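You operate a simulated robot arm through the tools that you are given. There is no shell and no other tool.

You are at the controls of a simulated robot arm. One attempt, no reset.

JOB
Check the corn can with the steel ring and the yellow gate, then sort it.
Fine: steel ring first, then the yellow gate; good tray only if both displays read GOOD, else the fault tray; the gate ends swung aside. Set down upright: what you pick out.

It is judged by the outcome, as a careful person would: the job done as asked, and still so three seconds after it is handed in. It fails if anything else is knocked over, pushed out of place, dropped, spilled or broken.

ROBOT AND FRAMES
A 6-joint arm with a four-finger gripper on a trunk, on a base that drives. Base frame: it is fixed to the floor where the robot stands at the start and does not move with it; the origin is under the middle of the robot, x ahead of it, y to its left, z up; the surface under the hand at the start is at about z = 90. Lengths are in cm, angles in rad, forces in N, time in s.
With the tool pointing down near the work surface it reaches from about 14 to 92 cm from the robot's upright axis, wherever it stands. Its first joint turns from -2.897 to 2.897 rad. Places, roughly: seat under the bench gate [80, -10, 90]; stand of the bench gate [80, -10, 100]; yellow gate on the bench [70, -20, 100]. Payload 3.43 kg.
The tool frame sits at the grasp point between the pads (the TCP): z along the fingers, y along the line on which they close. The tips reach 3 cm beyond it. The gripper opens to 12 cm. The gripper's body begins 8.5 cm behind the TCP.
Orientation is that of the tool frame in the base frame, as a unit quaternion [w, x, y, z]. With the fingers straight down and closing along the base's y, the tool's x points along the base's -x, its y along +y and its z along -z.

CONTROLS
- The arm moves only by the tool apply_moves. Its argument "rows" is a list of rows, each a list of 7 numbers: the turn, a rotation vector about the tool's x, y, z in units of 45 degrees (1.0 is 45 degrees), then the shift along the tool's x, y, z in units of 500 mm (1.0 is 500 mm), then the gripper command, from -1 (shut) to 1 (fully open), values between in proportion. In form: [[wx, wy, wz, x, y, z, claw], ...]. A call has 1 to 20 rows; each row is the pose to reach, as a shift and turn from the pose commanded when the call began, along the tool's axes at that moment. A call with a number of a shift or a turn outside -1 to 1 is refused whole. Rows are played at 5 a second. More than 5 cm and 0.15 rad between two rows, or a gripper value outside its range, and nothing of the call is played. A pose out of reach is approached as far as the arm can. The call stops where the force on the tool passes 90 N (or 10 N more than at its start, if that is more) or the arm is blocked; 0.2 s more then pass. Each finger halts on what it meets, pressing with about 38 N; the grip force reading is that of the motor and also rises with nothing between the fingers. The clock runs only during rows and for 0.2 s after the last one: add rows that repeat a pose to give the fingers time. The reply holds the time, the measured pose of the TCP, the force on the tool along the base axes, the opening and the grip force, in the units named above and with some noise, with the torque about the TCP (base axes, N m) and any sound that the robot's microphone picked up.
- Cameras (640 x 400 px; columns grow to the right, rows downward): "scene" is now at [4.76, 15.18, 154.53]; the picture's right is [-0.59, -0.81, 0.00], its down [-0.56, 0.41, -0.72] and it looks along [0.58, -0.42, -0.69] (base axes); focal length 259 px, centre (320, 200). "wrist" rides on the gripper at [7.1, -1.7, -12.1] in the tool frame; the picture's right is [0.23, 0.97, 0.00], its down [-0.81, 0.19, -0.55] and it looks along [-0.54, 0.13, 0.83] (tool axes); focal length 275 px, centre (320, 200). There is no depth. A picture from a camera that has moved, and an enlarged one, comes with that camera's place and axes in the base frame and with its lens.
- camera(camera): a new picture of that camera. It takes no simulated time.
- slide_trunk(by): slides the trunk up (or, below 0, down) by that many cm; the arm and the scene camera ride with it, the base frame stays. It gives what a move gives, with no picture.
- drive_base(legs): drives the robot by 1 to 6 legs, each [ahead, left, turn to the left] in cm, cm and rad, along the robot's own axes; the way and the turn of a leg run together, so that a leg with both is an arc; at most 150 cm and 3.142 rad a leg. The arm and the cameras ride along, it lands a little off, and it stops where it bumps. It gives what a move gives.
- pan_tilt(pan, tilt): turns the head with the scene camera to pan (to the left, within 2.094 rad either way) and tilt (down, from -0.506 to 1.204), counted from straight ahead of the robot. It gives what a move gives.
- enlarge(camera, box): a new picture of the part [left, top, right, bottom] of that camera's present view, enlarged. It takes no simulated time.
- finish_job(): hands the job in; it is judged then, once.

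Nothing tells you exact positions but the pictures and the camera data. Unless the task says otherwise, let go and move clear before handing in.

The tools are called after ">>>" as name(argument=value, ...) on one line, values as JSON. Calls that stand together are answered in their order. apply_moves: Moves the arm, as the interface text tells. Its arguments: {"type":"object","properties":{"rows":{"type":"array","items":{"type":"array","items":{"type":"number"}}}},"required":["rows"]} The other tools are called the same way: slide_trunk (by) slides the trunk up or down; drive_base (legs) drives the base; pan_tilt (pan, tilt) turns the head that bears the scene camera; camera (camera) takes a picture; enlarge (camera, box) takes an enlarged picture of a part of a camera's view; finish_job () hands the job in.

At the start:

```text
time_s: 0.0
tool_pos: [48.76, -24.9, 123.28]
tcp_rot: [0.001, 0.0, 1.0, 0.001]
wrist_force: [0.8, -0.1, -0.4]
wrist_torque: [0.03, 0.01, 0.0]
finger_gap: 12.0
finger_force: 0.1
trunk travel left (down, up): [-12.5, 41.5]
robot x, y, heading: [-0.1, -0.31, -0.001]
head pan, tilt: [-0.628, 0.763]
```

scene: 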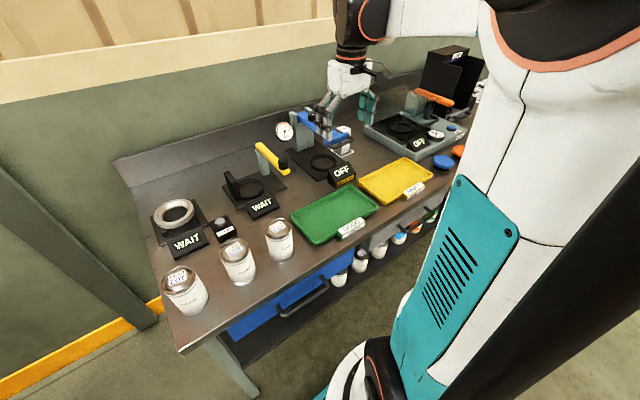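
wrist: 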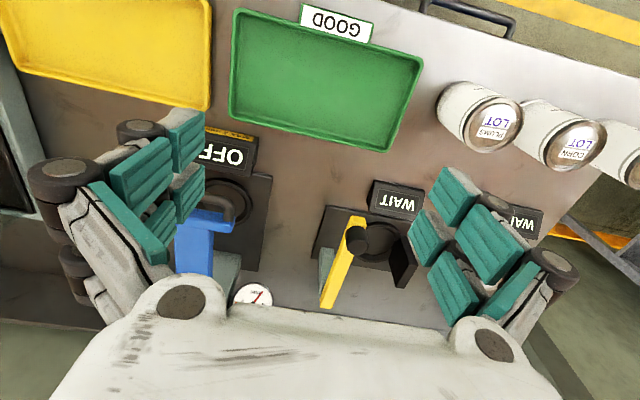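

I see a bench with three cans on the far right end, a steel ring station, a yellow gate, a blue press-like thing, and green/yellow trays. I'll take closer looks before moving.

>>> enlarge(camera="scene", box=[140, 180, 300, 320])

>>> enlarge(camera="scene", box=[220, 110, 380, 220])

>>> enlarge(camera="scene", box=[280, 140, 480, 290])

>>> enlarge(camera="wrist", box=[420, 60, 640, 240])

```text
2.86 times, centred on (220, 250) of scene
camera zoom: at [4.76, 15.18, 154.53], right [-0.59, -0.81, 0.0], down [-0.56, 0.41, -0.72], along [0.58, -0.42, -0.69], focal length 739 px, centre (606, 57)
```

zoom: 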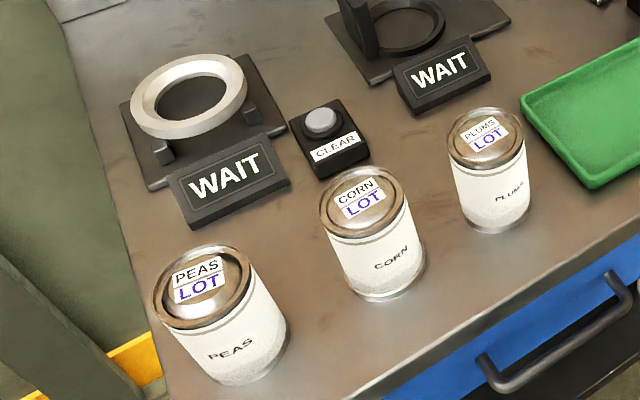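

```text
3.64 times, centred on (300, 165) of scene
camera zoom: at [4.76, 15.18, 154.53], right [-0.59, -0.81, 0.0], down [-0.56, 0.41, -0.72], along [0.58, -0.42, -0.69], focal length 941 px, centre (393, 327)
```

zoom: 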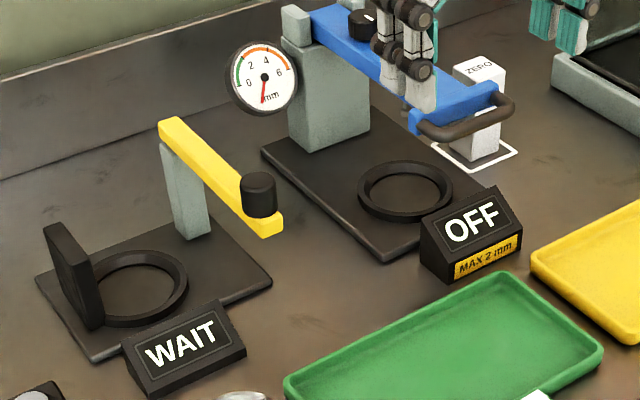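

```text
2.67 times, centred on (380, 215) of scene
camera zoom: at [4.76, 15.18, 154.53], right [-0.59, -0.81, 0.0], down [-0.56, 0.41, -0.72], along [0.58, -0.42, -0.69], focal length 690 px, centre (160, 160)
```

zoom: 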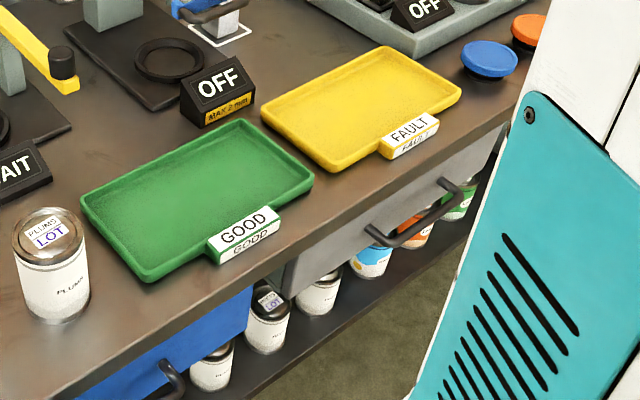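

```text
2.22 times, centred on (530, 150) of wrist
camera zoom: at [41.59, -26.55, 135.42], right [-0.23, 0.97, 0.0], down [0.81, 0.19, 0.55], along [0.54, 0.13, -0.83], focal length 612 px, centre (-147, 311)
```

zoom: 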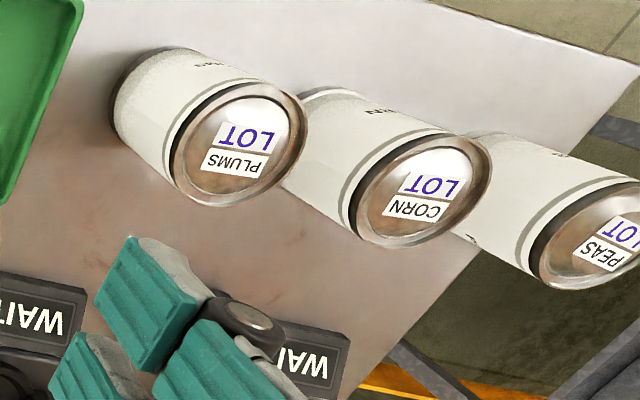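

The corn can is the middle one, at roughly (47, 10). The steel ring is near (76, 20), the yellow gate seat near (79, -6), and the gate is swung aside. I'll aim the head there for a sharper look.

>>> pan_tilt(pan=-0.1, tilt=0.7)

>>> camera(camera="scene")

>>> enlarge(camera="scene", box=[240, 140, 340, 210])

>>> enlarge(camera="scene", box=[340, 120, 460, 210])

>>> enlarge(camera="scene", box=[240, 190, 460, 340])

```text
time_s: 0.9
tool_pos: [48.82, -24.85, 123.29]
tcp_rot: [0.0, 0.0, 1.0, 0.001]
wrist_force: [0.1, 0.0, -0.9]
wrist_torque: [0.01, 0.02, -0.01]
finger_gap: 12.0
finger_force: 0.2
trunk travel left (down, up): [-12.5, 41.5]
robot x, y, heading: [-0.31, -0.01, 0.001]
head pan, tilt: [-0.099, 0.7]
```

```text
taken
camera scene: at [6.55, 19.18, 155.06], right [-0.1, -0.99, 0.0], down [-0.64, 0.06, -0.76], along [0.76, -0.08, -0.64], focal length 259 px, centre (320, 200)
```

scene: 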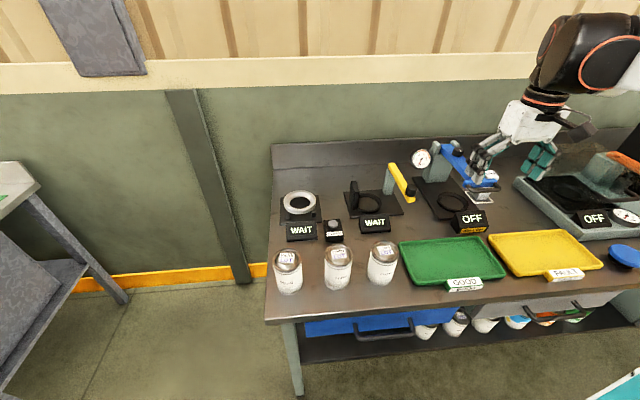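

```text
5.71 times, centred on (290, 175) of scene
camera zoom: at [6.55, 19.18, 155.06], right [-0.1, -0.99, 0.0], down [-0.64, 0.06, -0.76], along [0.76, -0.08, -0.64], focal length 1478 px, centre (491, 343)
```

zoom: 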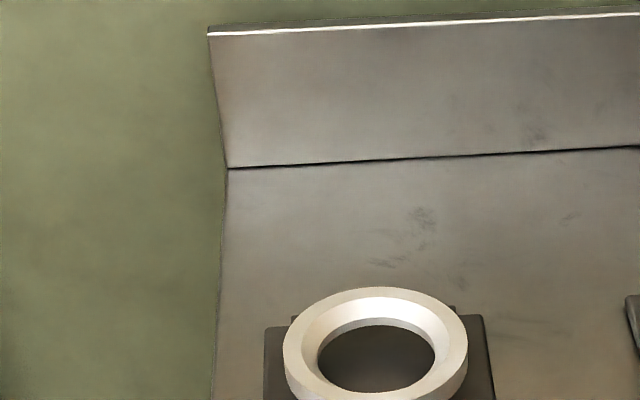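

```text
4.44 times, centred on (400, 165) of scene
camera zoom: at [6.55, 19.18, 155.06], right [-0.1, -0.99, 0.0], down [-0.64, 0.06, -0.76], along [0.76, -0.08, -0.64], focal length 1150 px, centre (-36, 356)
```

zoom: 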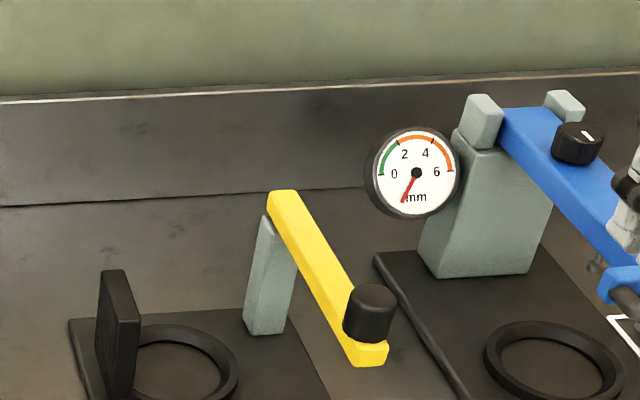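

```text
2.67 times, centred on (350, 265) of scene
camera zoom: at [6.55, 19.18, 155.06], right [-0.1, -0.99, 0.0], down [-0.64, 0.06, -0.76], along [0.76, -0.08, -0.64], focal length 690 px, centre (240, 27)
```

zoom: 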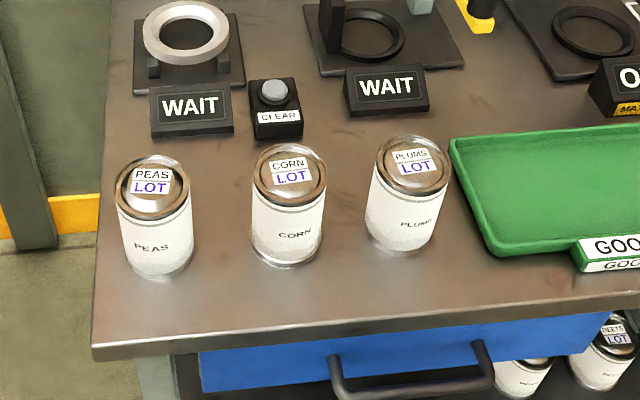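

Now more zoomed views of the ring, gate and cans.

>>> enlarge(camera="scene", box=[264, 180, 344, 250])

>>> enlarge(camera="scene", box=[330, 150, 430, 240])

>>> enlarge(camera="scene", box=[264, 230, 404, 300])

>>> enlarge(camera="scene", box=[390, 210, 610, 310])

```text
5.71 times, centred on (304, 215) of scene
camera zoom: at [6.55, 19.18, 155.06], right [-0.1, -0.99, 0.0], down [-0.64, 0.06, -0.76], along [0.76, -0.08, -0.64], focal length 1478 px, centre (411, 114)
```

zoom: 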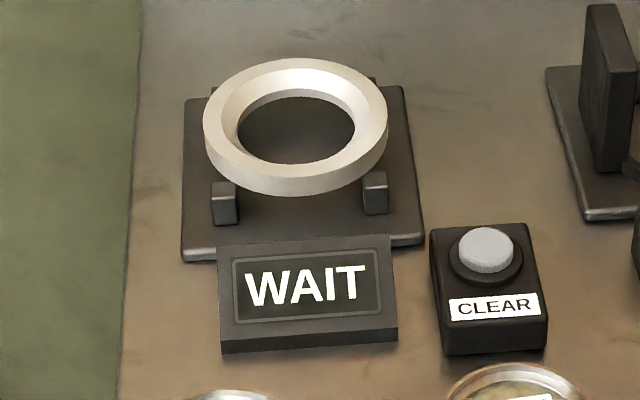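

```text
4.44 times, centred on (380, 195) of scene
camera zoom: at [6.55, 19.18, 155.06], right [-0.1, -0.99, 0.0], down [-0.64, 0.06, -0.76], along [0.76, -0.08, -0.64], focal length 1150 px, centre (53, 222)
```

zoom: 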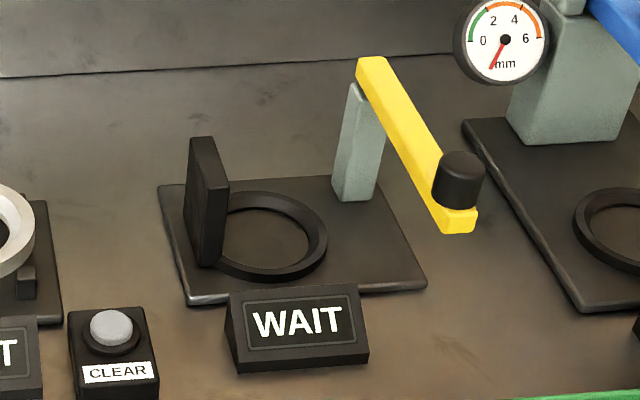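

```text
4.57 times, centred on (334, 265) of scene
camera zoom: at [6.55, 19.18, 155.06], right [-0.1, -0.99, 0.0], down [-0.64, 0.06, -0.76], along [0.76, -0.08, -0.64], focal length 1183 px, centre (256, -97)
```

zoom: 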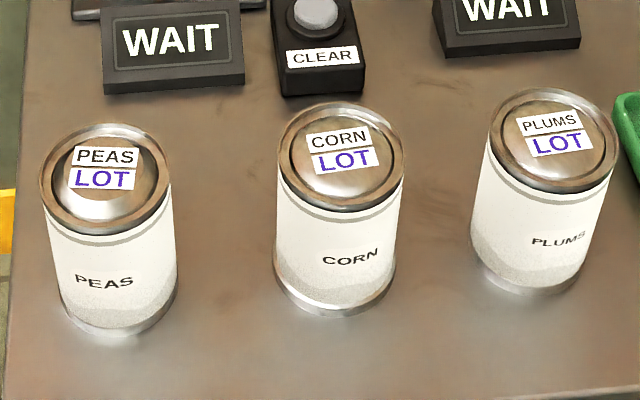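

```text
2.91 times, centred on (500, 260) of scene
camera zoom: at [6.55, 19.18, 155.06], right [-0.1, -0.99, 0.0], down [-0.64, 0.06, -0.76], along [0.76, -0.08, -0.64], focal length 753 px, centre (-204, 26)
```

zoom: 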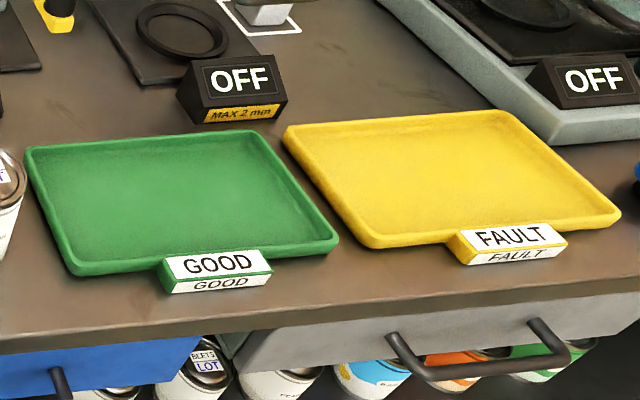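

The ring sits on posts, with a funnel-shaped hole of about 7.5 cm that the can is lowered into. The yellow gate pivots on a stand at about (84, -15.5) and swings over the seat toward the black stop plate. I'll tilt the hand for a near-level wrist view to gauge heights.

>>> apply_moves(rows=[[0, -0.14, 0, -0.003, 0.054, 0.027, 1], [0, -0.28, 0, -0.007, 0.108, 0.053, 1], [0, -0.43, 0, -0.01, 0.162, 0.08, 1], [0, -0.57, 0, -0.014, 0.215, 0.106, 1], [0, -0.71, 0, -0.017, 0.27, 0.133, 1], [0, -0.86, 0, -0.02, 0.323, 0.16, 1], [0, -1, 0, -0.024, 0.377, 0.186, 1]])

>>> camera(camera="wrist")

>>> camera(camera="scene")

```text
time_s: 1.9
tool_pos: [56.21, -18.29, 119.06]
tcp_rot: [0.193, 0.0, 0.981, 0.0]
wrist_force: [-0.2, -0.6, 0.0]
wrist_torque: [0.01, -0.01, 0.03]
finger_gap: 11.98
finger_force: 0.0
trunk travel left (down, up): [-12.5, 41.5]
robot x, y, heading: [-0.08, -0.22, -0.003]
head pan, tilt: [-0.099, 0.7]
stopped in row 4: the arm was blocked; the commanded pose is now the measured one
```

```text
taken
camera wrist: at [44.98, -20.07, 127.64], right [-0.21, 0.97, -0.09], down [0.54, 0.19, 0.82], along [0.81, 0.13, -0.57], focal length 275 px, centre (320, 200)
```

wrist: 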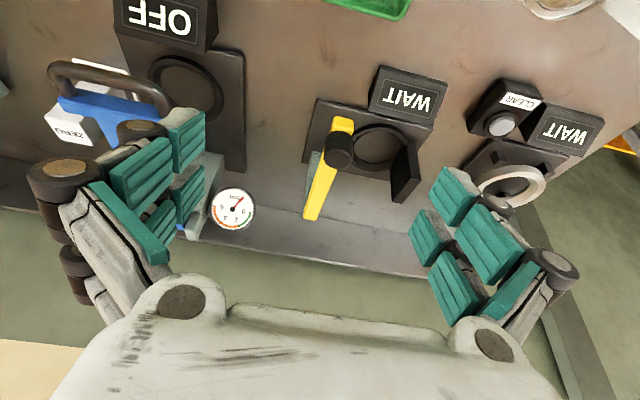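

```text
taken
camera scene: at [6.49, 18.94, 154.94], right [-0.12, -0.99, 0.0], down [-0.65, 0.08, -0.76], along [0.75, -0.09, -0.66], focal length 259 px, centre (320, 200)
```

scene: 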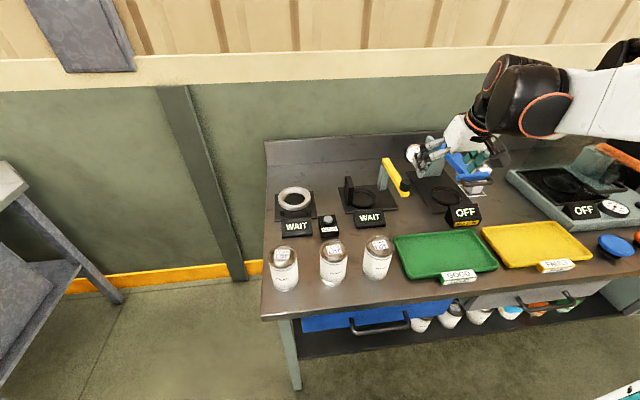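

The tilt stopped early (22°) without contact, apparently at an arm limit. The view is still useful, so I'll enlarge it to triangulate the gate, ring and stop.

>>> enlarge(camera="wrist", box=[290, 50, 450, 230])

>>> enlarge(camera="wrist", box=[440, 60, 620, 220])

>>> enlarge(camera="scene", box=[330, 140, 430, 240])

>>> enlarge(camera="scene", box=[260, 170, 340, 240])

```text
2.22 times, centred on (370, 140) of wrist
camera zoom: at [44.98, -20.07, 127.64], right [-0.21, 0.97, -0.09], down [0.54, 0.19, 0.82], along [0.81, 0.13, -0.57], focal length 612 px, centre (209, 333)
```

zoom: 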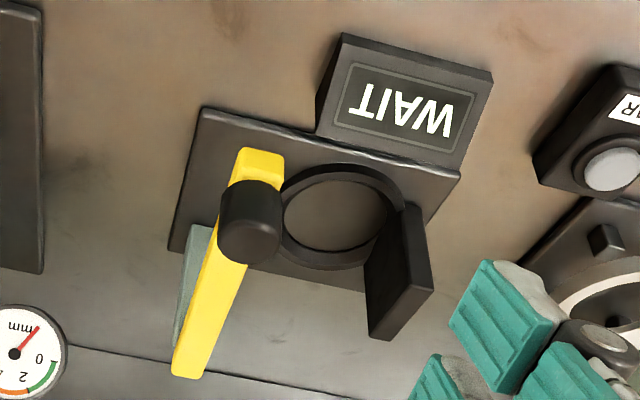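

```text
2.50 times, centred on (530, 140) of wrist
camera zoom: at [44.98, -20.07, 127.64], right [-0.21, 0.97, -0.09], down [0.54, 0.19, 0.82], along [0.81, 0.13, -0.57], focal length 688 px, centre (-205, 350)
```

zoom: 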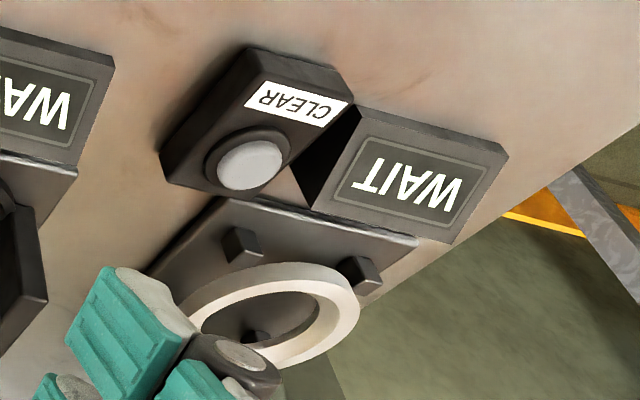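

```text
4.00 times, centred on (380, 190) of scene
camera zoom: at [6.49, 18.94, 154.94], right [-0.12, -0.99, 0.0], down [-0.65, 0.08, -0.76], along [0.75, -0.09, -0.66], focal length 1035 px, centre (80, 240)
```

zoom: 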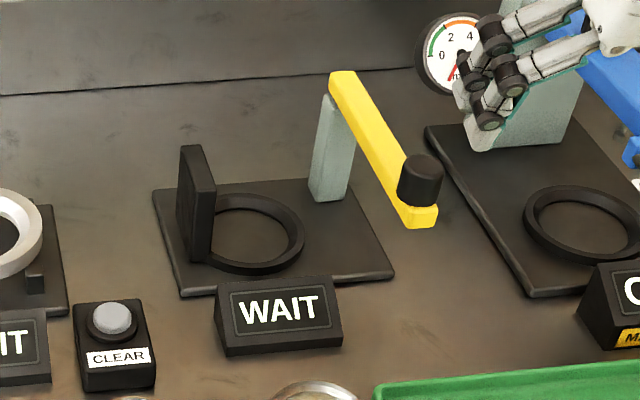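

```text
5.71 times, centred on (300, 205) of scene
camera zoom: at [6.49, 18.94, 154.94], right [-0.12, -0.99, 0.0], down [-0.65, 0.08, -0.76], along [0.75, -0.09, -0.66], focal length 1478 px, centre (434, 171)
```

zoom: 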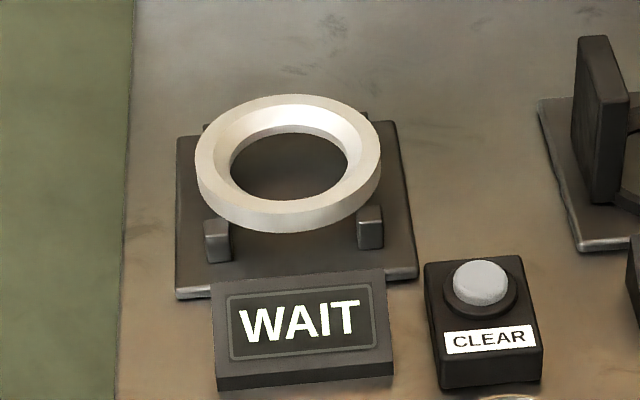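

Heights are plausible: stop plate and arm top around 103, can top around 102. Next I'll level the hand and move above the corn can for a closer look.

>>> apply_moves(rows=[[0, 0.07, 0, 0.02, 0.072, -0.011, 1], [0, 0.14, 0, 0.041, 0.144, -0.022, 1], [0, 0.21, 0, 0.061, 0.215, -0.033, 1], [0, 0.28, 0, 0.082, 0.287, -0.044, 1], [0, 0.35, 0, 0.102, 0.359, -0.054, 1], [0, 0.42, 0, 0.122, 0.43, -0.065, 1], [0, 0.496, 0, 0.143, 0.502, -0.076, 1], [0, 0.496, 0, 0.163, 0.574, -0.087, 1]])

>>> camera(camera="wrist")

```text
time_s: 3.7
tool_pos: [46.6, 10.65, 120.07]
tcp_rot: [-0.001, -0.001, 1.0, -0.001]
wrist_force: [0.0, -0.7, -0.3]
wrist_torque: [0.03, 0.06, 0.0]
finger_gap: 11.98
finger_force: 0.2
trunk travel left (down, up): [-12.5, 41.5]
robot x, y, heading: [0.33, 0.31, 0.003]
head pan, tilt: [-0.099, 0.7]
```

```text
taken
camera wrist: at [39.42, 8.93, 132.19], right [-0.23, 0.97, 0.0], down [0.81, 0.19, 0.55], along [0.54, 0.13, -0.83], focal length 275 px, centre (320, 200)
```

wrist: 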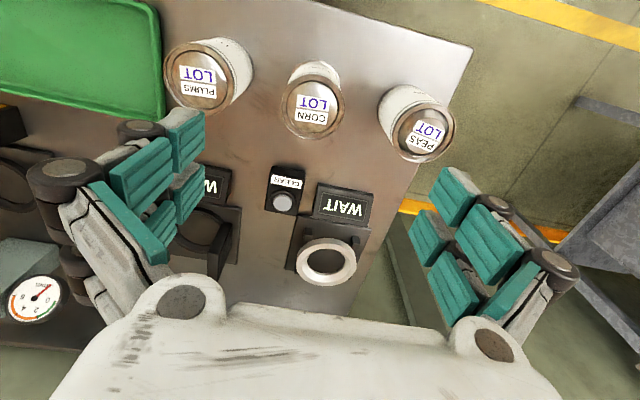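

>>> enlarge(camera="wrist", box=[250, 40, 380, 150])

>>> enlarge(camera="wrist", box=[260, 160, 390, 300])

>>> enlarge(camera="wrist", box=[150, 20, 480, 180])

```text
3.64 times, centred on (315, 95) of wrist
camera zoom: at [39.42, 8.93, 132.19], right [-0.23, 0.97, 0.0], down [0.81, 0.19, 0.55], along [0.54, 0.13, -0.83], focal length 1001 px, centre (338, 582)
```

zoom: 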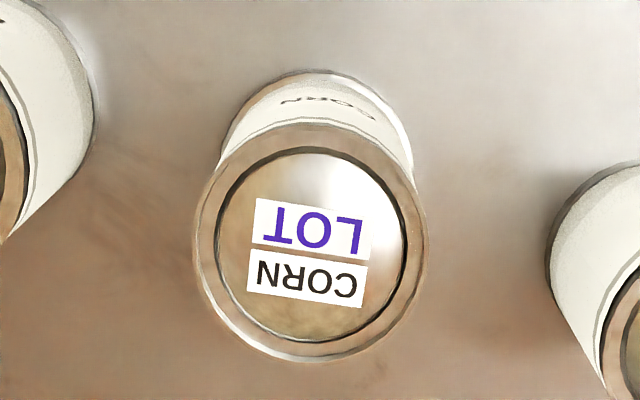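

```text
2.86 times, centred on (325, 230) of wrist
camera zoom: at [39.42, 8.93, 132.19], right [-0.23, 0.97, 0.0], down [0.81, 0.19, 0.55], along [0.54, 0.13, -0.83], focal length 786 px, centre (306, 114)
```

zoom: 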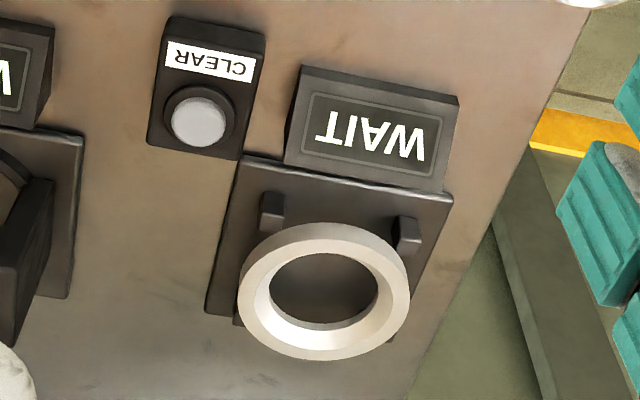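

```text
1.94 times, centred on (315, 100) of wrist
camera zoom: at [39.42, 8.93, 132.19], right [-0.23, 0.97, 0.0], down [0.81, 0.19, 0.55], along [0.54, 0.13, -0.83], focal length 534 px, centre (330, 394)
```

zoom: 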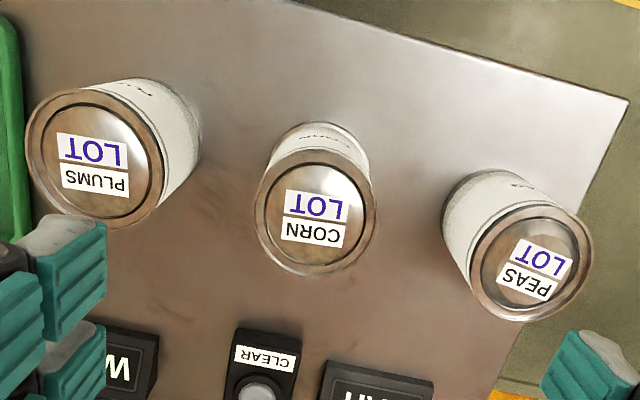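

The corn can is at about (47.7, 10.1), diameter 7.3, height about 11. The ring centre is about (77.3, 19.3). I'll turn the hand 90° so the fingers close along x, which clears the neighbouring cans and the gate's stop plate.

>>> apply_moves(rows=[[0, 0, 0.1667, -0.004, -0.002, 0, 1], [0, 0, 0.333, -0.008, -0.004, 0, 1], [0, 0, 0.5, -0.012, -0.006, 0, 1], [0, 0, 0.667, -0.015, -0.008, 0, 1], [0, 0, 0.833, -0.02, -0.01, 0, 1], [0, 0, 1, -0.022, -0.012, 0, 1]])

>>> apply_moves(rows=[[0, 0, 0.1667, 0, 0, 0, 1], [0, 0, 0.333, 0, 0, 0, 1], [0, 0, 0.5, 0, 0, 0, 1], [0, 0, 0.667, 0, 0, 0, 1], [0, 0, 0.833, 0, 0, 0, 1], [0, 0, 1, 0, 0, 0, 1], [0, 0, 1, 0, 0, 0, 1]])

>>> camera(camera="wrist")

>>> camera(camera="scene")

```text
time_s: 5.1
tool_pos: [47.77, 9.96, 120.07]
tcp_rot: [-0.001, 0.384, 0.923, -0.001]
wrist_force: [-0.2, -0.1, -0.1]
wrist_torque: [0.0, 0.0, -0.01]
finger_gap: 11.98
finger_force: 0.0
trunk travel left (down, up): [-12.5, 41.5]
robot x, y, heading: [-0.09, -0.56, 0.001]
head pan, tilt: [-0.099, 0.7]
```

```text
time_s: 6.7
tool_pos: [47.8, 9.95, 120.14]
tcp_rot: [-0.001, 0.707, 0.707, 0.0]
wrist_force: [-0.8, 0.7, -0.5]
wrist_torque: [0.03, -0.04, 0.02]
finger_gap: 11.99
finger_force: 0.0
trunk travel left (down, up): [-12.5, 41.5]
robot x, y, heading: [-0.22, -0.53, 0.003]
head pan, tilt: [-0.099, 0.7]
```

```text
taken
camera wrist: at [46.08, 17.05, 132.16], right [0.97, 0.23, 0.0], down [0.19, -0.81, 0.55], along [0.13, -0.54, -0.83], focal length 275 px, centre (320, 200)
```

wrist: 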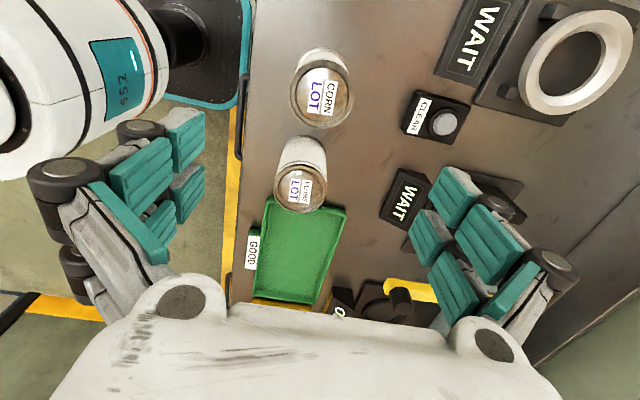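

```text
taken
camera scene: at [6.58, 19.38, 155.08], right [-0.08, -1.0, 0.0], down [-0.64, 0.05, -0.77], along [0.76, -0.06, -0.64], focal length 259 px, centre (320, 200)
```

scene: 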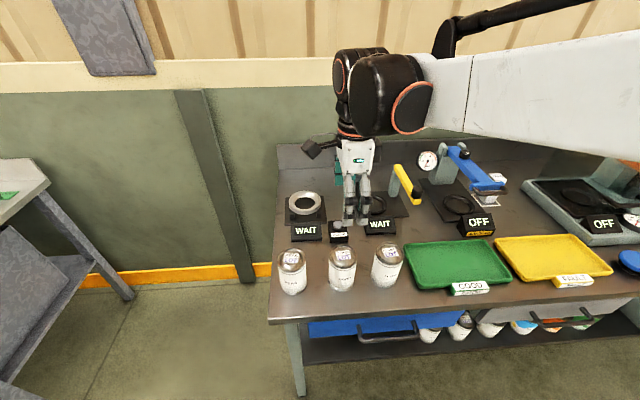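

>>> enlarge(camera="wrist", box=[270, 30, 380, 140])

>>> enlarge(camera="wrist", box=[440, 0, 640, 125])

```text
3.64 times, centred on (325, 85) of wrist
camera zoom: at [46.08, 17.05, 132.16], right [0.97, 0.23, 0.0], down [0.19, -0.81, 0.55], along [0.13, -0.54, -0.83], focal length 1001 px, centre (302, 618)
```

zoom: 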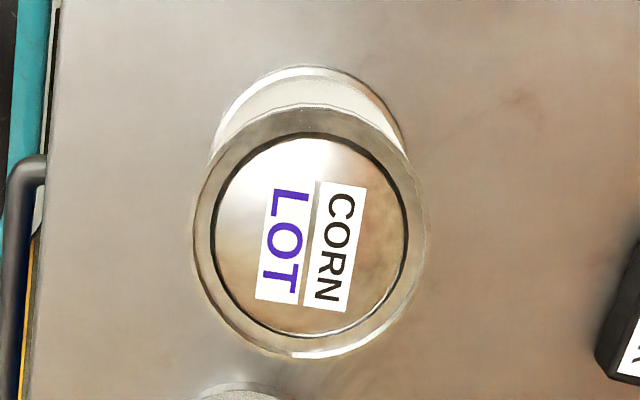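

```text
3.20 times, centred on (540, 62) of wrist
camera zoom: at [46.08, 17.05, 132.16], right [0.97, 0.23, 0.0], down [0.19, -0.81, 0.55], along [0.13, -0.54, -0.83], focal length 881 px, centre (-384, 640)
```

zoom: 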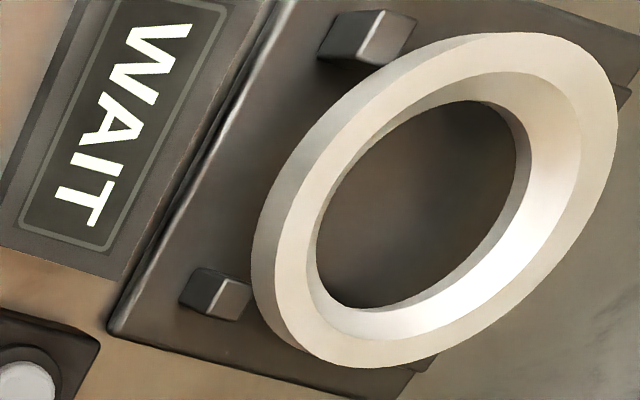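

Two views agree that the corn can's lid centre is at (48.0, 10.1) with its top at about z = 99.8. Before picking, I'll hover over the ring to locate it accurately.

>>> apply_moves(rows=[[0, 0, 0, 0.024, 0.074, 0.0175, 1], [0, 0, 0, 0.048, 0.148, 0.035, 1], [0, 0, 0, 0.071, 0.221, 0.0525, 1], [0, 0, 0, 0.095, 0.295, 0.07, 1], [0, 0, 0, 0.119, 0.369, 0.0875, 1], [0, 0, 0, 0.143, 0.443, 0.105, 1], [0, 0, 0, 0.166, 0.516, 0.1225, 1], [0, 0, 0, 0.19, 0.59, 0.14, 1], [0, 0, 0, 0.19, 0.59, 0.14, 1]])

>>> camera(camera="wrist")

>>> enlarge(camera="wrist", box=[240, 30, 400, 160])

```text
time_s: 8.7
tool_pos: [77.44, 19.5, 113.14]
tcp_rot: [-0.001, 0.707, 0.707, 0.0]
wrist_force: [-0.7, 0.5, -0.1]
wrist_torque: [-0.08, 0.05, 0.02]
finger_gap: 12.02
finger_force: 0.2
trunk travel left (down, up): [-12.5, 41.5]
robot x, y, heading: [0.3, 0.14, 0.008]
head pan, tilt: [-0.099, 0.7]
```

```text
taken
camera wrist: at [75.65, 26.64, 125.22], right [0.97, 0.23, 0.0], down [0.19, -0.81, 0.55], along [0.13, -0.54, -0.83], focal length 275 px, centre (320, 200)
```

wrist: 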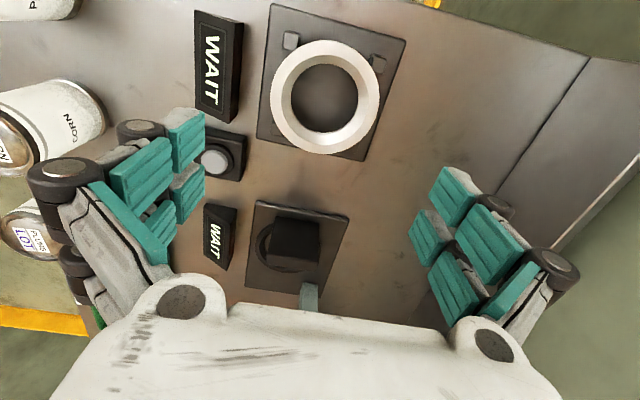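

```text
3.08 times, centred on (320, 95) of wrist
camera zoom: at [75.65, 26.64, 125.22], right [0.97, 0.23, 0.0], down [0.19, -0.81, 0.55], along [0.13, -0.54, -0.83], focal length 847 px, centre (320, 523)
```

zoom: 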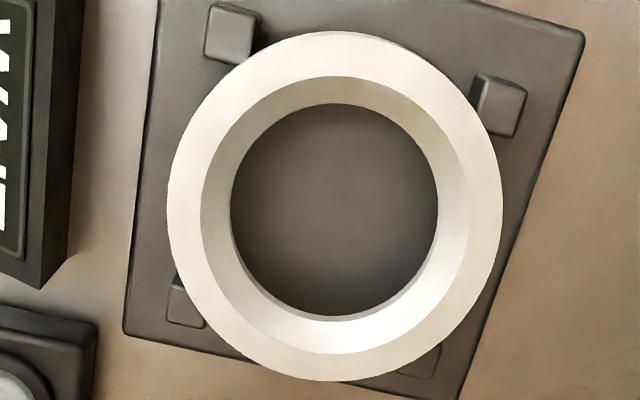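

From overhead, the ring centre is about (77.8, 19.3), its top z about 95, and the hole about 7.4 wide against a 7.05 can. Now the same overhead look at the yellow gate.

>>> apply_moves(rows=[[0, 0, 0, -0.08, 0.002, -0.016, 1], [0, 0, 0, -0.16, 0.004, -0.032, 1], [0, 0, 0, -0.24, 0.006, -0.048, 1], [0, 0, 0, -0.32, 0.008, -0.064, 1], [0, 0, 0, -0.4, 0.01, -0.08, 1], [0, 0, 0, -0.48, 0.012, -0.1, 1], [0, 0, 0, -0.51, 0.012, -0.1, 1], [0, 0, 0, -0.51, 0.012, -0.1, 1]])

>>> camera(camera="wrist")

>>> enlarge(camera="wrist", box=[220, 30, 420, 230])

```text
time_s: 10.5
tool_pos: [77.79, -6.08, 118.1]
tcp_rot: [0.0, 0.707, 0.707, -0.001]
wrist_force: [-0.4, 0.6, -0.3]
wrist_torque: [0.01, -0.01, 0.02]
finger_gap: 11.99
finger_force: 0.1
trunk travel left (down, up): [-12.5, 41.5]
robot x, y, heading: [-0.31, 0.09, 0.001]
head pan, tilt: [-0.099, 0.7]
```

```text
taken
camera wrist: at [76.08, 1.13, 130.22], right [0.97, 0.23, 0.0], down [0.19, -0.81, 0.55], along [0.13, -0.54, -0.83], focal length 275 px, centre (320, 200)
```

wrist: 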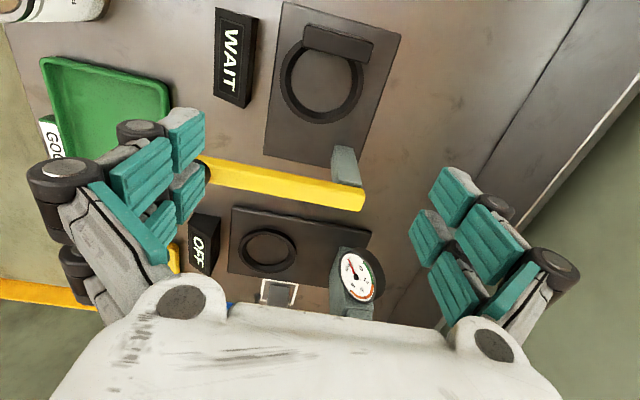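

```text
2.00 times, centred on (320, 130) of wrist
camera zoom: at [76.08, 1.13, 130.22], right [0.97, 0.23, 0.0], down [0.19, -0.81, 0.55], along [0.13, -0.54, -0.83], focal length 551 px, centre (320, 340)
```

zoom: 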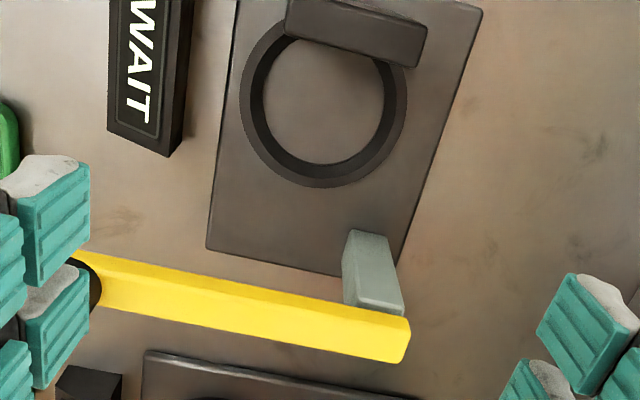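

The seat centre is at (78.0, -5.95). The gate arm's underside is at about z = 102, the stop plate spans y from -1.4 to 0.2, and the arm's pivot is near (84, -15.3), so this is a height gate. Now back over the corn can to pick it.

>>> apply_moves(rows=[[0, 0, 0, 0.036, -0.066, -0.004, 1], [0, 0, 0, 0.072, -0.132, -0.008, 1], [0, 0, 0, 0.108, -0.199, -0.013, 1], [0, 0, 0, 0.144, -0.265, -0.017, 1], [0, 0, 0, 0.179, -0.331, -0.021, 1], [0, 0, 0, 0.215, -0.397, -0.025, 1], [0, 0, 0, 0.251, -0.464, -0.03, 1], [0, 0, 0, 0.287, -0.53, -0.034, 1], [0, 0, 0, 0.323, -0.596, -0.038, 1], [0, 0, 0, 0.323, -0.596, -0.038, 1]])

```text
time_s: 12.4
tool_pos: [58.2, 9.05, 118.92]
tcp_rot: [-0.001, 0.714, 0.7, -0.001]
wrist_force: [1.0, -1.0, -0.4]
wrist_torque: [0.04, 0.04, -0.02]
finger_gap: 12.0
finger_force: 0.1
trunk travel left (down, up): [-12.5, 41.5]
robot x, y, heading: [-0.26, 0.42, -0.004]
head pan, tilt: [-0.099, 0.7]
stopped in row 9: the arm was blocked; the commanded pose is now the measured one
```

The arm fell behind and stopped partway, with no contact force. I'll continue more slowly and correct the small yaw offset.

>>> apply_moves(rows=[[0, 0, -0.005, 0.0033, -0.041, -0.0043, 1], [0, 0, -0.01, 0.0066, -0.082, -0.0086, 1], [0, 0, -0.015, 0.01, -0.123, -0.013, 1], [0, 0, -0.02, 0.0133, -0.164, -0.0173, 1], [0, 0, -0.025, 0.0166, -0.2044, -0.0216, 1], [0, 0, -0.025, 0.0166, -0.2044, -0.0216, 1]])

>>> camera(camera="wrist")

>>> camera(camera="scene")

```text
time_s: 13.8
tool_pos: [47.35, 10.54, 120.27]
tcp_rot: [0.0, 0.705, 0.709, 0.001]
wrist_force: [-1.0, 0.0, 0.7]
wrist_torque: [-0.02, 0.02, 0.02]
finger_gap: 11.99
finger_force: 0.0
trunk travel left (down, up): [-12.5, 41.5]
robot x, y, heading: [-0.04, -0.29, -0.002]
head pan, tilt: [-0.099, 0.7]
```

```text
taken
camera wrist: at [45.62, 17.62, 132.34], right [0.97, 0.24, 0.0], down [0.2, -0.81, 0.55], along [0.13, -0.54, -0.83], focal length 275 px, centre (320, 200)
```

wrist: 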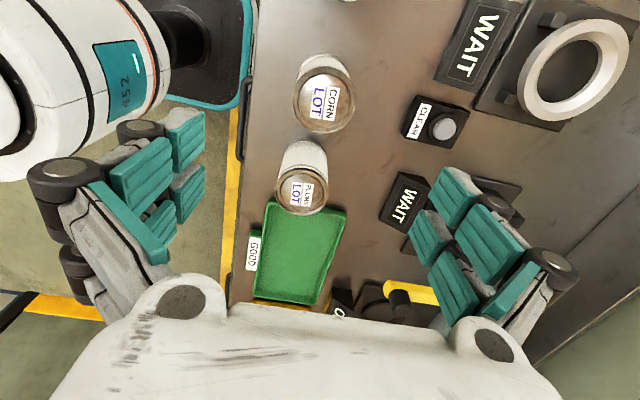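

```text
taken
camera scene: at [4.36, 13.82, 155.98], right [-0.7, -0.71, 0.0], down [-0.4, 0.39, -0.83], along [0.59, -0.58, -0.56], focal length 259 px, centre (320, 200)
```

scene: 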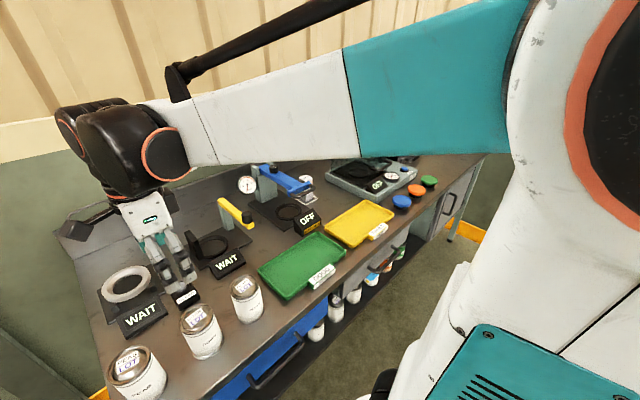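

The scene camera's head was pushed round, so the arm apparently brushed it. I'll re-aim the head and see whether it is free.

>>> pan_tilt(pan=-0.1, tilt=0.7)

>>> camera(camera="scene")

```text
time_s: 14.4
tool_pos: [47.37, 10.46, 120.21]
tcp_rot: [-0.001, 0.705, 0.709, 0.0]
wrist_force: [-0.7, -0.3, 0.5]
wrist_torque: [-0.02, 0.02, 0.0]
finger_gap: 12.0
finger_force: 0.0
trunk travel left (down, up): [-12.5, 41.5]
robot x, y, heading: [-0.22, -0.23, 0.001]
head pan, tilt: [-0.099, 0.7]
```

```text
taken
camera scene: at [4.42, 13.82, 155.98], right [-0.7, -0.71, 0.0], down [-0.4, 0.39, -0.83], along [0.59, -0.58, -0.56], focal length 259 px, centre (320, 200)
```

scene: 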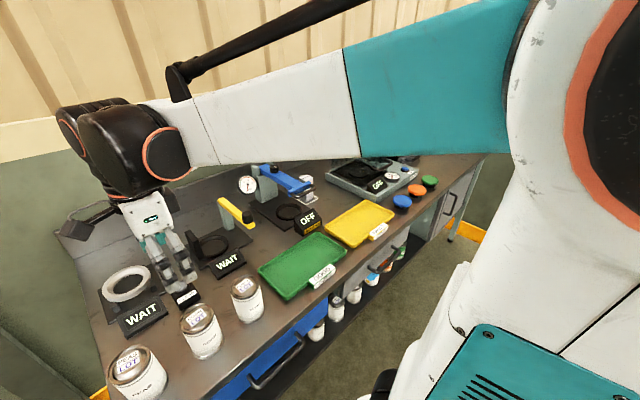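

>>> pan_tilt(pan=0.5, tilt=0.75)

>>> camera(camera="scene")

```text
time_s: 15.4
tool_pos: [47.49, 10.38, 120.18]
tcp_rot: [-0.001, 0.705, 0.709, -0.001]
wrist_force: [0.4, 0.5, 0.0]
wrist_torque: [0.01, 0.03, 0.01]
finger_gap: 12.02
finger_force: 0.0
trunk travel left (down, up): [-12.5, 41.5]
robot x, y, heading: [-0.18, -0.14, 0.001]
head pan, tilt: [0.499, 0.75]
```

```text
taken
camera scene: at [4.41, 13.82, 155.97], right [-0.7, -0.71, 0.0], down [-0.4, 0.39, -0.83], along [0.59, -0.58, -0.56], focal length 259 px, centre (320, 200)
```

scene: 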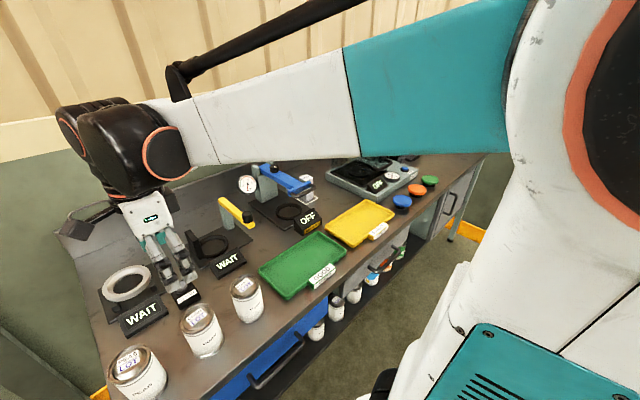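

The head's view is now fixed where it is, but it still shows both displays, the trays and the cans, which is good enough. Now I'll centre over the corn can and go down around it.

>>> apply_moves(rows=[[0, 0, 0.007, -0.0038, 0.006, 0.03, 1], [0, 0, 0.007, -0.0076, 0.012, 0.08, 1], [0, 0, 0.007, -0.0076, 0.012, 0.14, 1], [0, 0, 0.007, -0.0076, 0.012, 0.2, 1], [0, 0, 0.007, -0.0076, 0.012, 0.26, 1], [0, 0, 0.007, -0.0076, 0.012, 0.3, 1], [0, 0, 0.007, -0.0076, 0.012, 0.3, 1]])

>>> camera(camera="wrist")

>>> camera(camera="scene")

```text
time_s: 17.0
tool_pos: [48.33, 10.0, 105.2]
tcp_rot: [0.0, 0.708, 0.706, -0.001]
wrist_force: [0.8, 0.8, 0.1]
wrist_torque: [0.01, -0.02, 0.0]
finger_gap: 11.99
finger_force: 0.0
trunk travel left (down, up): [-12.5, 41.5]
robot x, y, heading: [-0.07, 0.01, 0.004]
head pan, tilt: [0.499, 0.75]
```

```text
taken
camera wrist: at [46.54, 17.13, 117.36], right [0.97, 0.23, 0.0], down [0.19, -0.81, 0.55], along [0.13, -0.54, -0.83], focal length 275 px, centre (320, 200)
```

wrist: 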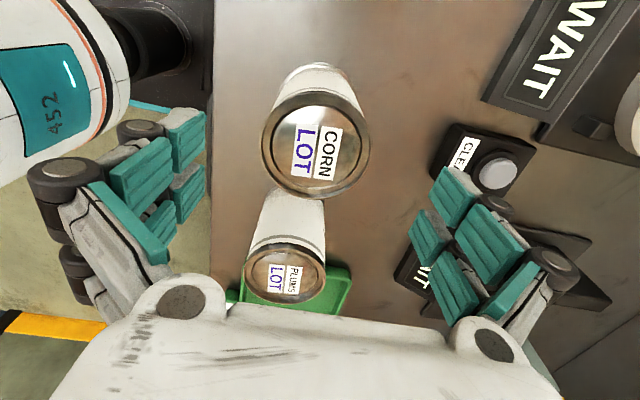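

```text
taken
camera scene: at [6.48, 17.94, 155.34], right [-0.24, -0.97, 0.0], down [-0.6, 0.15, -0.79], along [0.76, -0.19, -0.62], focal length 259 px, centre (320, 200)
```

scene: 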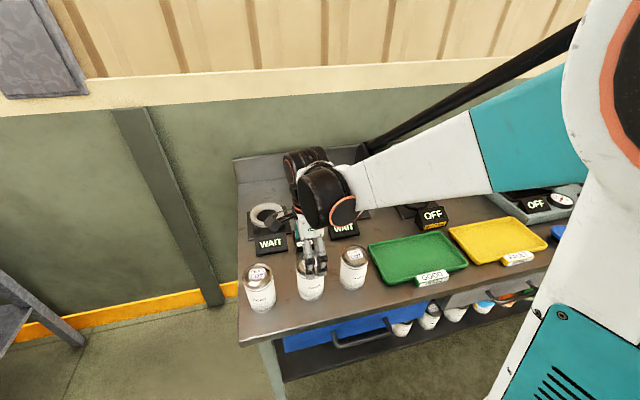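

The head springs back as the arm drops, so the arm is bearing on it. I'll turn the head right, away from the contact, so it doesn't push the arm off.

>>> pan_tilt(pan=-0.75, tilt=0.65)

>>> camera(camera="scene")

>>> enlarge(camera="wrist", box=[240, 50, 400, 210])

```text
time_s: 18.4
tool_pos: [48.24, 9.94, 105.33]
tcp_rot: [-0.001, 0.707, 0.707, -0.001]
wrist_force: [-0.7, 0.6, 0.8]
wrist_torque: [-0.02, 0.0, 0.0]
finger_gap: 11.98
finger_force: 0.2
trunk travel left (down, up): [-12.5, 41.5]
robot x, y, heading: [-0.02, -0.2, -0.002]
head pan, tilt: [-0.75, 0.649]
```

```text
taken
camera scene: at [4.45, 14.12, 155.49], right [-0.68, -0.73, 0.0], down [-0.44, 0.41, -0.8], along [0.58, -0.54, -0.6], focal length 259 px, centre (320, 200)
```

scene: 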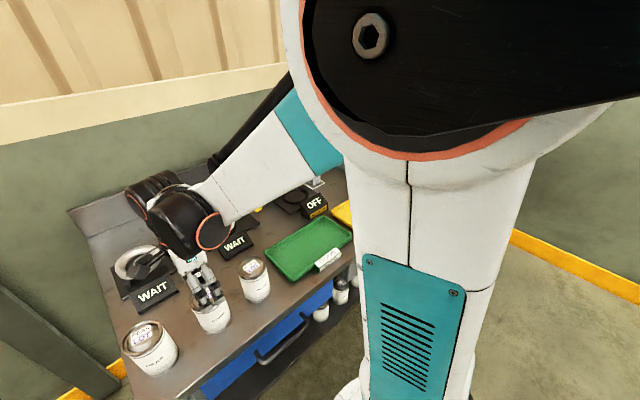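

```text
2.50 times, centred on (320, 130) of wrist
camera zoom: at [46.47, 17.13, 117.41], right [0.97, 0.23, 0.0], down [0.19, -0.81, 0.55], along [0.13, -0.54, -0.83], focal length 688 px, centre (320, 375)
```

zoom: 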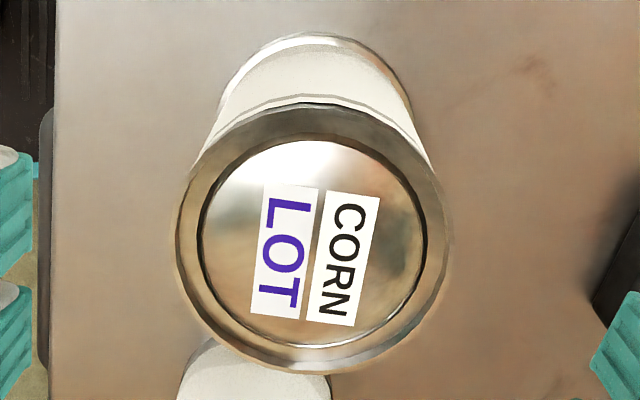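

The can is at (47.95, 10.1). I'll descend to z ≈ 98.5, so the tips end 5.5 cm above the can's base, and close.

>>> apply_moves(rows=[[0, 0, 0, 0.001, -0.003, 0.03, 1], [0, 0, 0, 0.002, -0.006, 0.07, 1], [0, 0, 0, 0.002, -0.006, 0.11, 1], [0, 0, 0, 0.002, -0.006, 0.135, 1], [0, 0, 0, 0.002, -0.006, 0.135, 1]])

>>> camera(camera="wrist")

```text
time_s: 19.6
tool_pos: [47.88, 10.25, 98.36]
tcp_rot: [-0.001, 0.707, 0.707, -0.001]
wrist_force: [-0.2, -0.6, -0.5]
wrist_torque: [-0.02, 0.0, -0.01]
finger_gap: 11.99
finger_force: 0.1
trunk travel left (down, up): [-12.5, 41.5]
robot x, y, heading: [-0.07, 0.11, 0.004]
head pan, tilt: [-0.75, 0.649]
```

```text
taken
camera wrist: at [46.13, 17.31, 110.49], right [0.97, 0.23, 0.0], down [0.19, -0.81, 0.55], along [0.13, -0.54, -0.83], focal length 275 px, centre (320, 200)
```

wrist: 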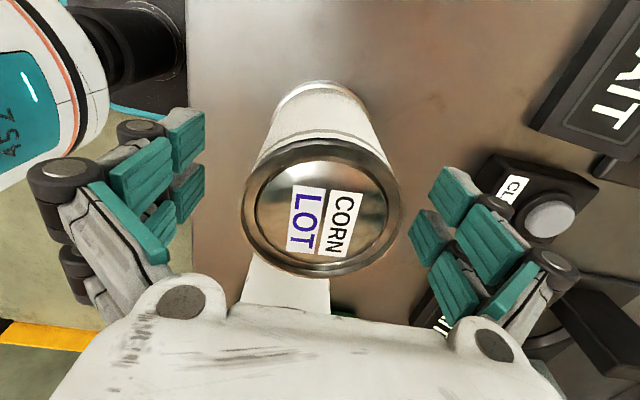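

>>> apply_moves(rows=[[0, 0, 0, 0, 0, 0, 0], [0, 0, 0, 0, 0, 0, -1], [0, 0, 0, 0, 0, 0, -1], [0, 0, 0, 0, 0, 0, -1], [0, 0, 0, 0, 0, 0, -1]])

>>> camera(camera="wrist")

```text
time_s: 20.9
tool_pos: [47.9, 10.2, 98.43]
tcp_rot: [0.0, 0.707, 0.707, 0.0]
wrist_force: [5.9, 0.1, 11.0]
wrist_torque: [-0.09, -0.45, 0.06]
finger_gap: 7.18
finger_force: 38.4
trunk travel left (down, up): [-12.5, 41.5]
robot x, y, heading: [0.48, 0.03, 0.001]
head pan, tilt: [-0.75, 0.649]
```

```text
taken
camera wrist: at [46.14, 17.3, 110.53], right [0.97, 0.23, 0.0], down [0.19, -0.81, 0.55], along [0.13, -0.54, -0.83], focal length 275 px, centre (320, 200)
```

wrist: 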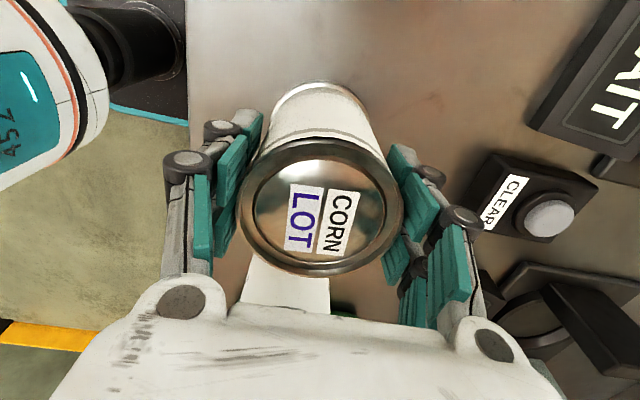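

The grip is firm at 7.18 cm with 38 N. I'll lift it and carry it to above the ring.

>>> apply_moves(rows=[[0, 0, 0, 0, 0, -0.02, -1], [0, 0, 0, 0, 0, -0.06, -1], [0, 0, 0, 0, 0, -0.1, -1], [0, 0, 0, 0, 0, -0.15, -1], [0, 0, 0, 0, 0, -0.2, -1], [0, 0, 0, 0, 0, -0.22, -1], [0, 0, 0, 0, 0, -0.22, -1]])

>>> apply_moves(rows=[[0, 0, 0, 0.009, 0.03, 0, -1], [0, 0, 0, 0.026, 0.085, 0, -1], [0, 0, 0, 0.044, 0.142, 0, -1], [0, 0, 0, 0.061, 0.199, 0, -1], [0, 0, 0, 0.079, 0.256, 0, -1], [0, 0, 0, 0.096, 0.312, 0, -1], [0, 0, 0, 0.114, 0.369, 0, -1], [0, 0, 0, 0.131, 0.426, 0, -1], [0, 0, 0, 0.149, 0.483, 0, -1], [0, 0, 0, 0.166, 0.54, 0, -1], [0, 0, 0, 0.18, 0.58, 0, -1], [0, 0, 0, 0.184, 0.596, 0, -1], [0, 0, 0, 0.184, 0.596, 0, -1]])

>>> camera(camera="wrist")

>>> camera(camera="scene")

```text
time_s: 22.4
tool_pos: [47.82, 10.14, 109.55]
tcp_rot: [-0.001, 0.707, 0.708, -0.001]
wrist_force: [-0.1, 0.3, -3.8]
wrist_torque: [-0.01, 0.02, -0.02]
finger_gap: 7.19
finger_force: 38.3
trunk travel left (down, up): [-12.5, 41.5]
robot x, y, heading: [-0.1, -0.09, -0.002]
head pan, tilt: [-0.75, 0.649]
```

```text
time_s: 25.2
tool_pos: [77.52, 19.21, 109.37]
tcp_rot: [-0.001, 0.707, 0.707, 0.0]
wrist_force: [0.2, 0.1, -4.7]
wrist_torque: [-0.02, 0.01, 0.0]
finger_gap: 7.17
finger_force: 38.1
trunk travel left (down, up): [-12.5, 41.5]
robot x, y, heading: [0.06, 0.2, 0.001]
head pan, tilt: [-0.75, 0.649]
```

```text
taken
camera wrist: at [75.94, 26.4, 121.49], right [0.97, 0.23, 0.0], down [0.19, -0.81, 0.55], along [0.13, -0.54, -0.83], focal length 275 px, centre (320, 200)
```

wrist: 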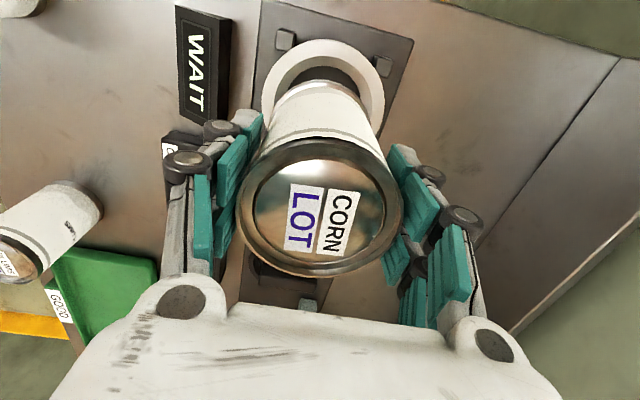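

```text
taken
camera scene: at [4.51, 14.13, 155.49], right [-0.68, -0.73, 0.0], down [-0.44, 0.41, -0.8], along [0.58, -0.54, -0.6], focal length 259 px, centre (320, 200)
```

scene: 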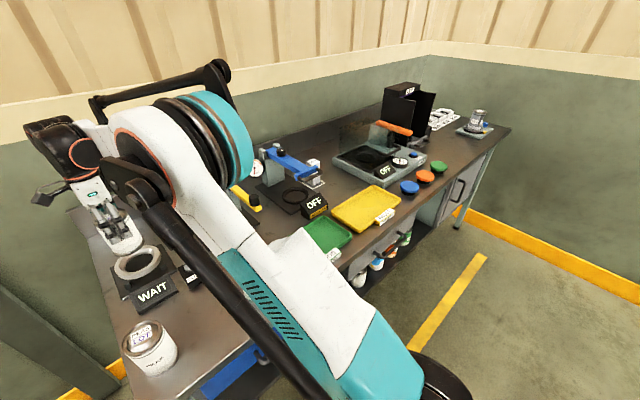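

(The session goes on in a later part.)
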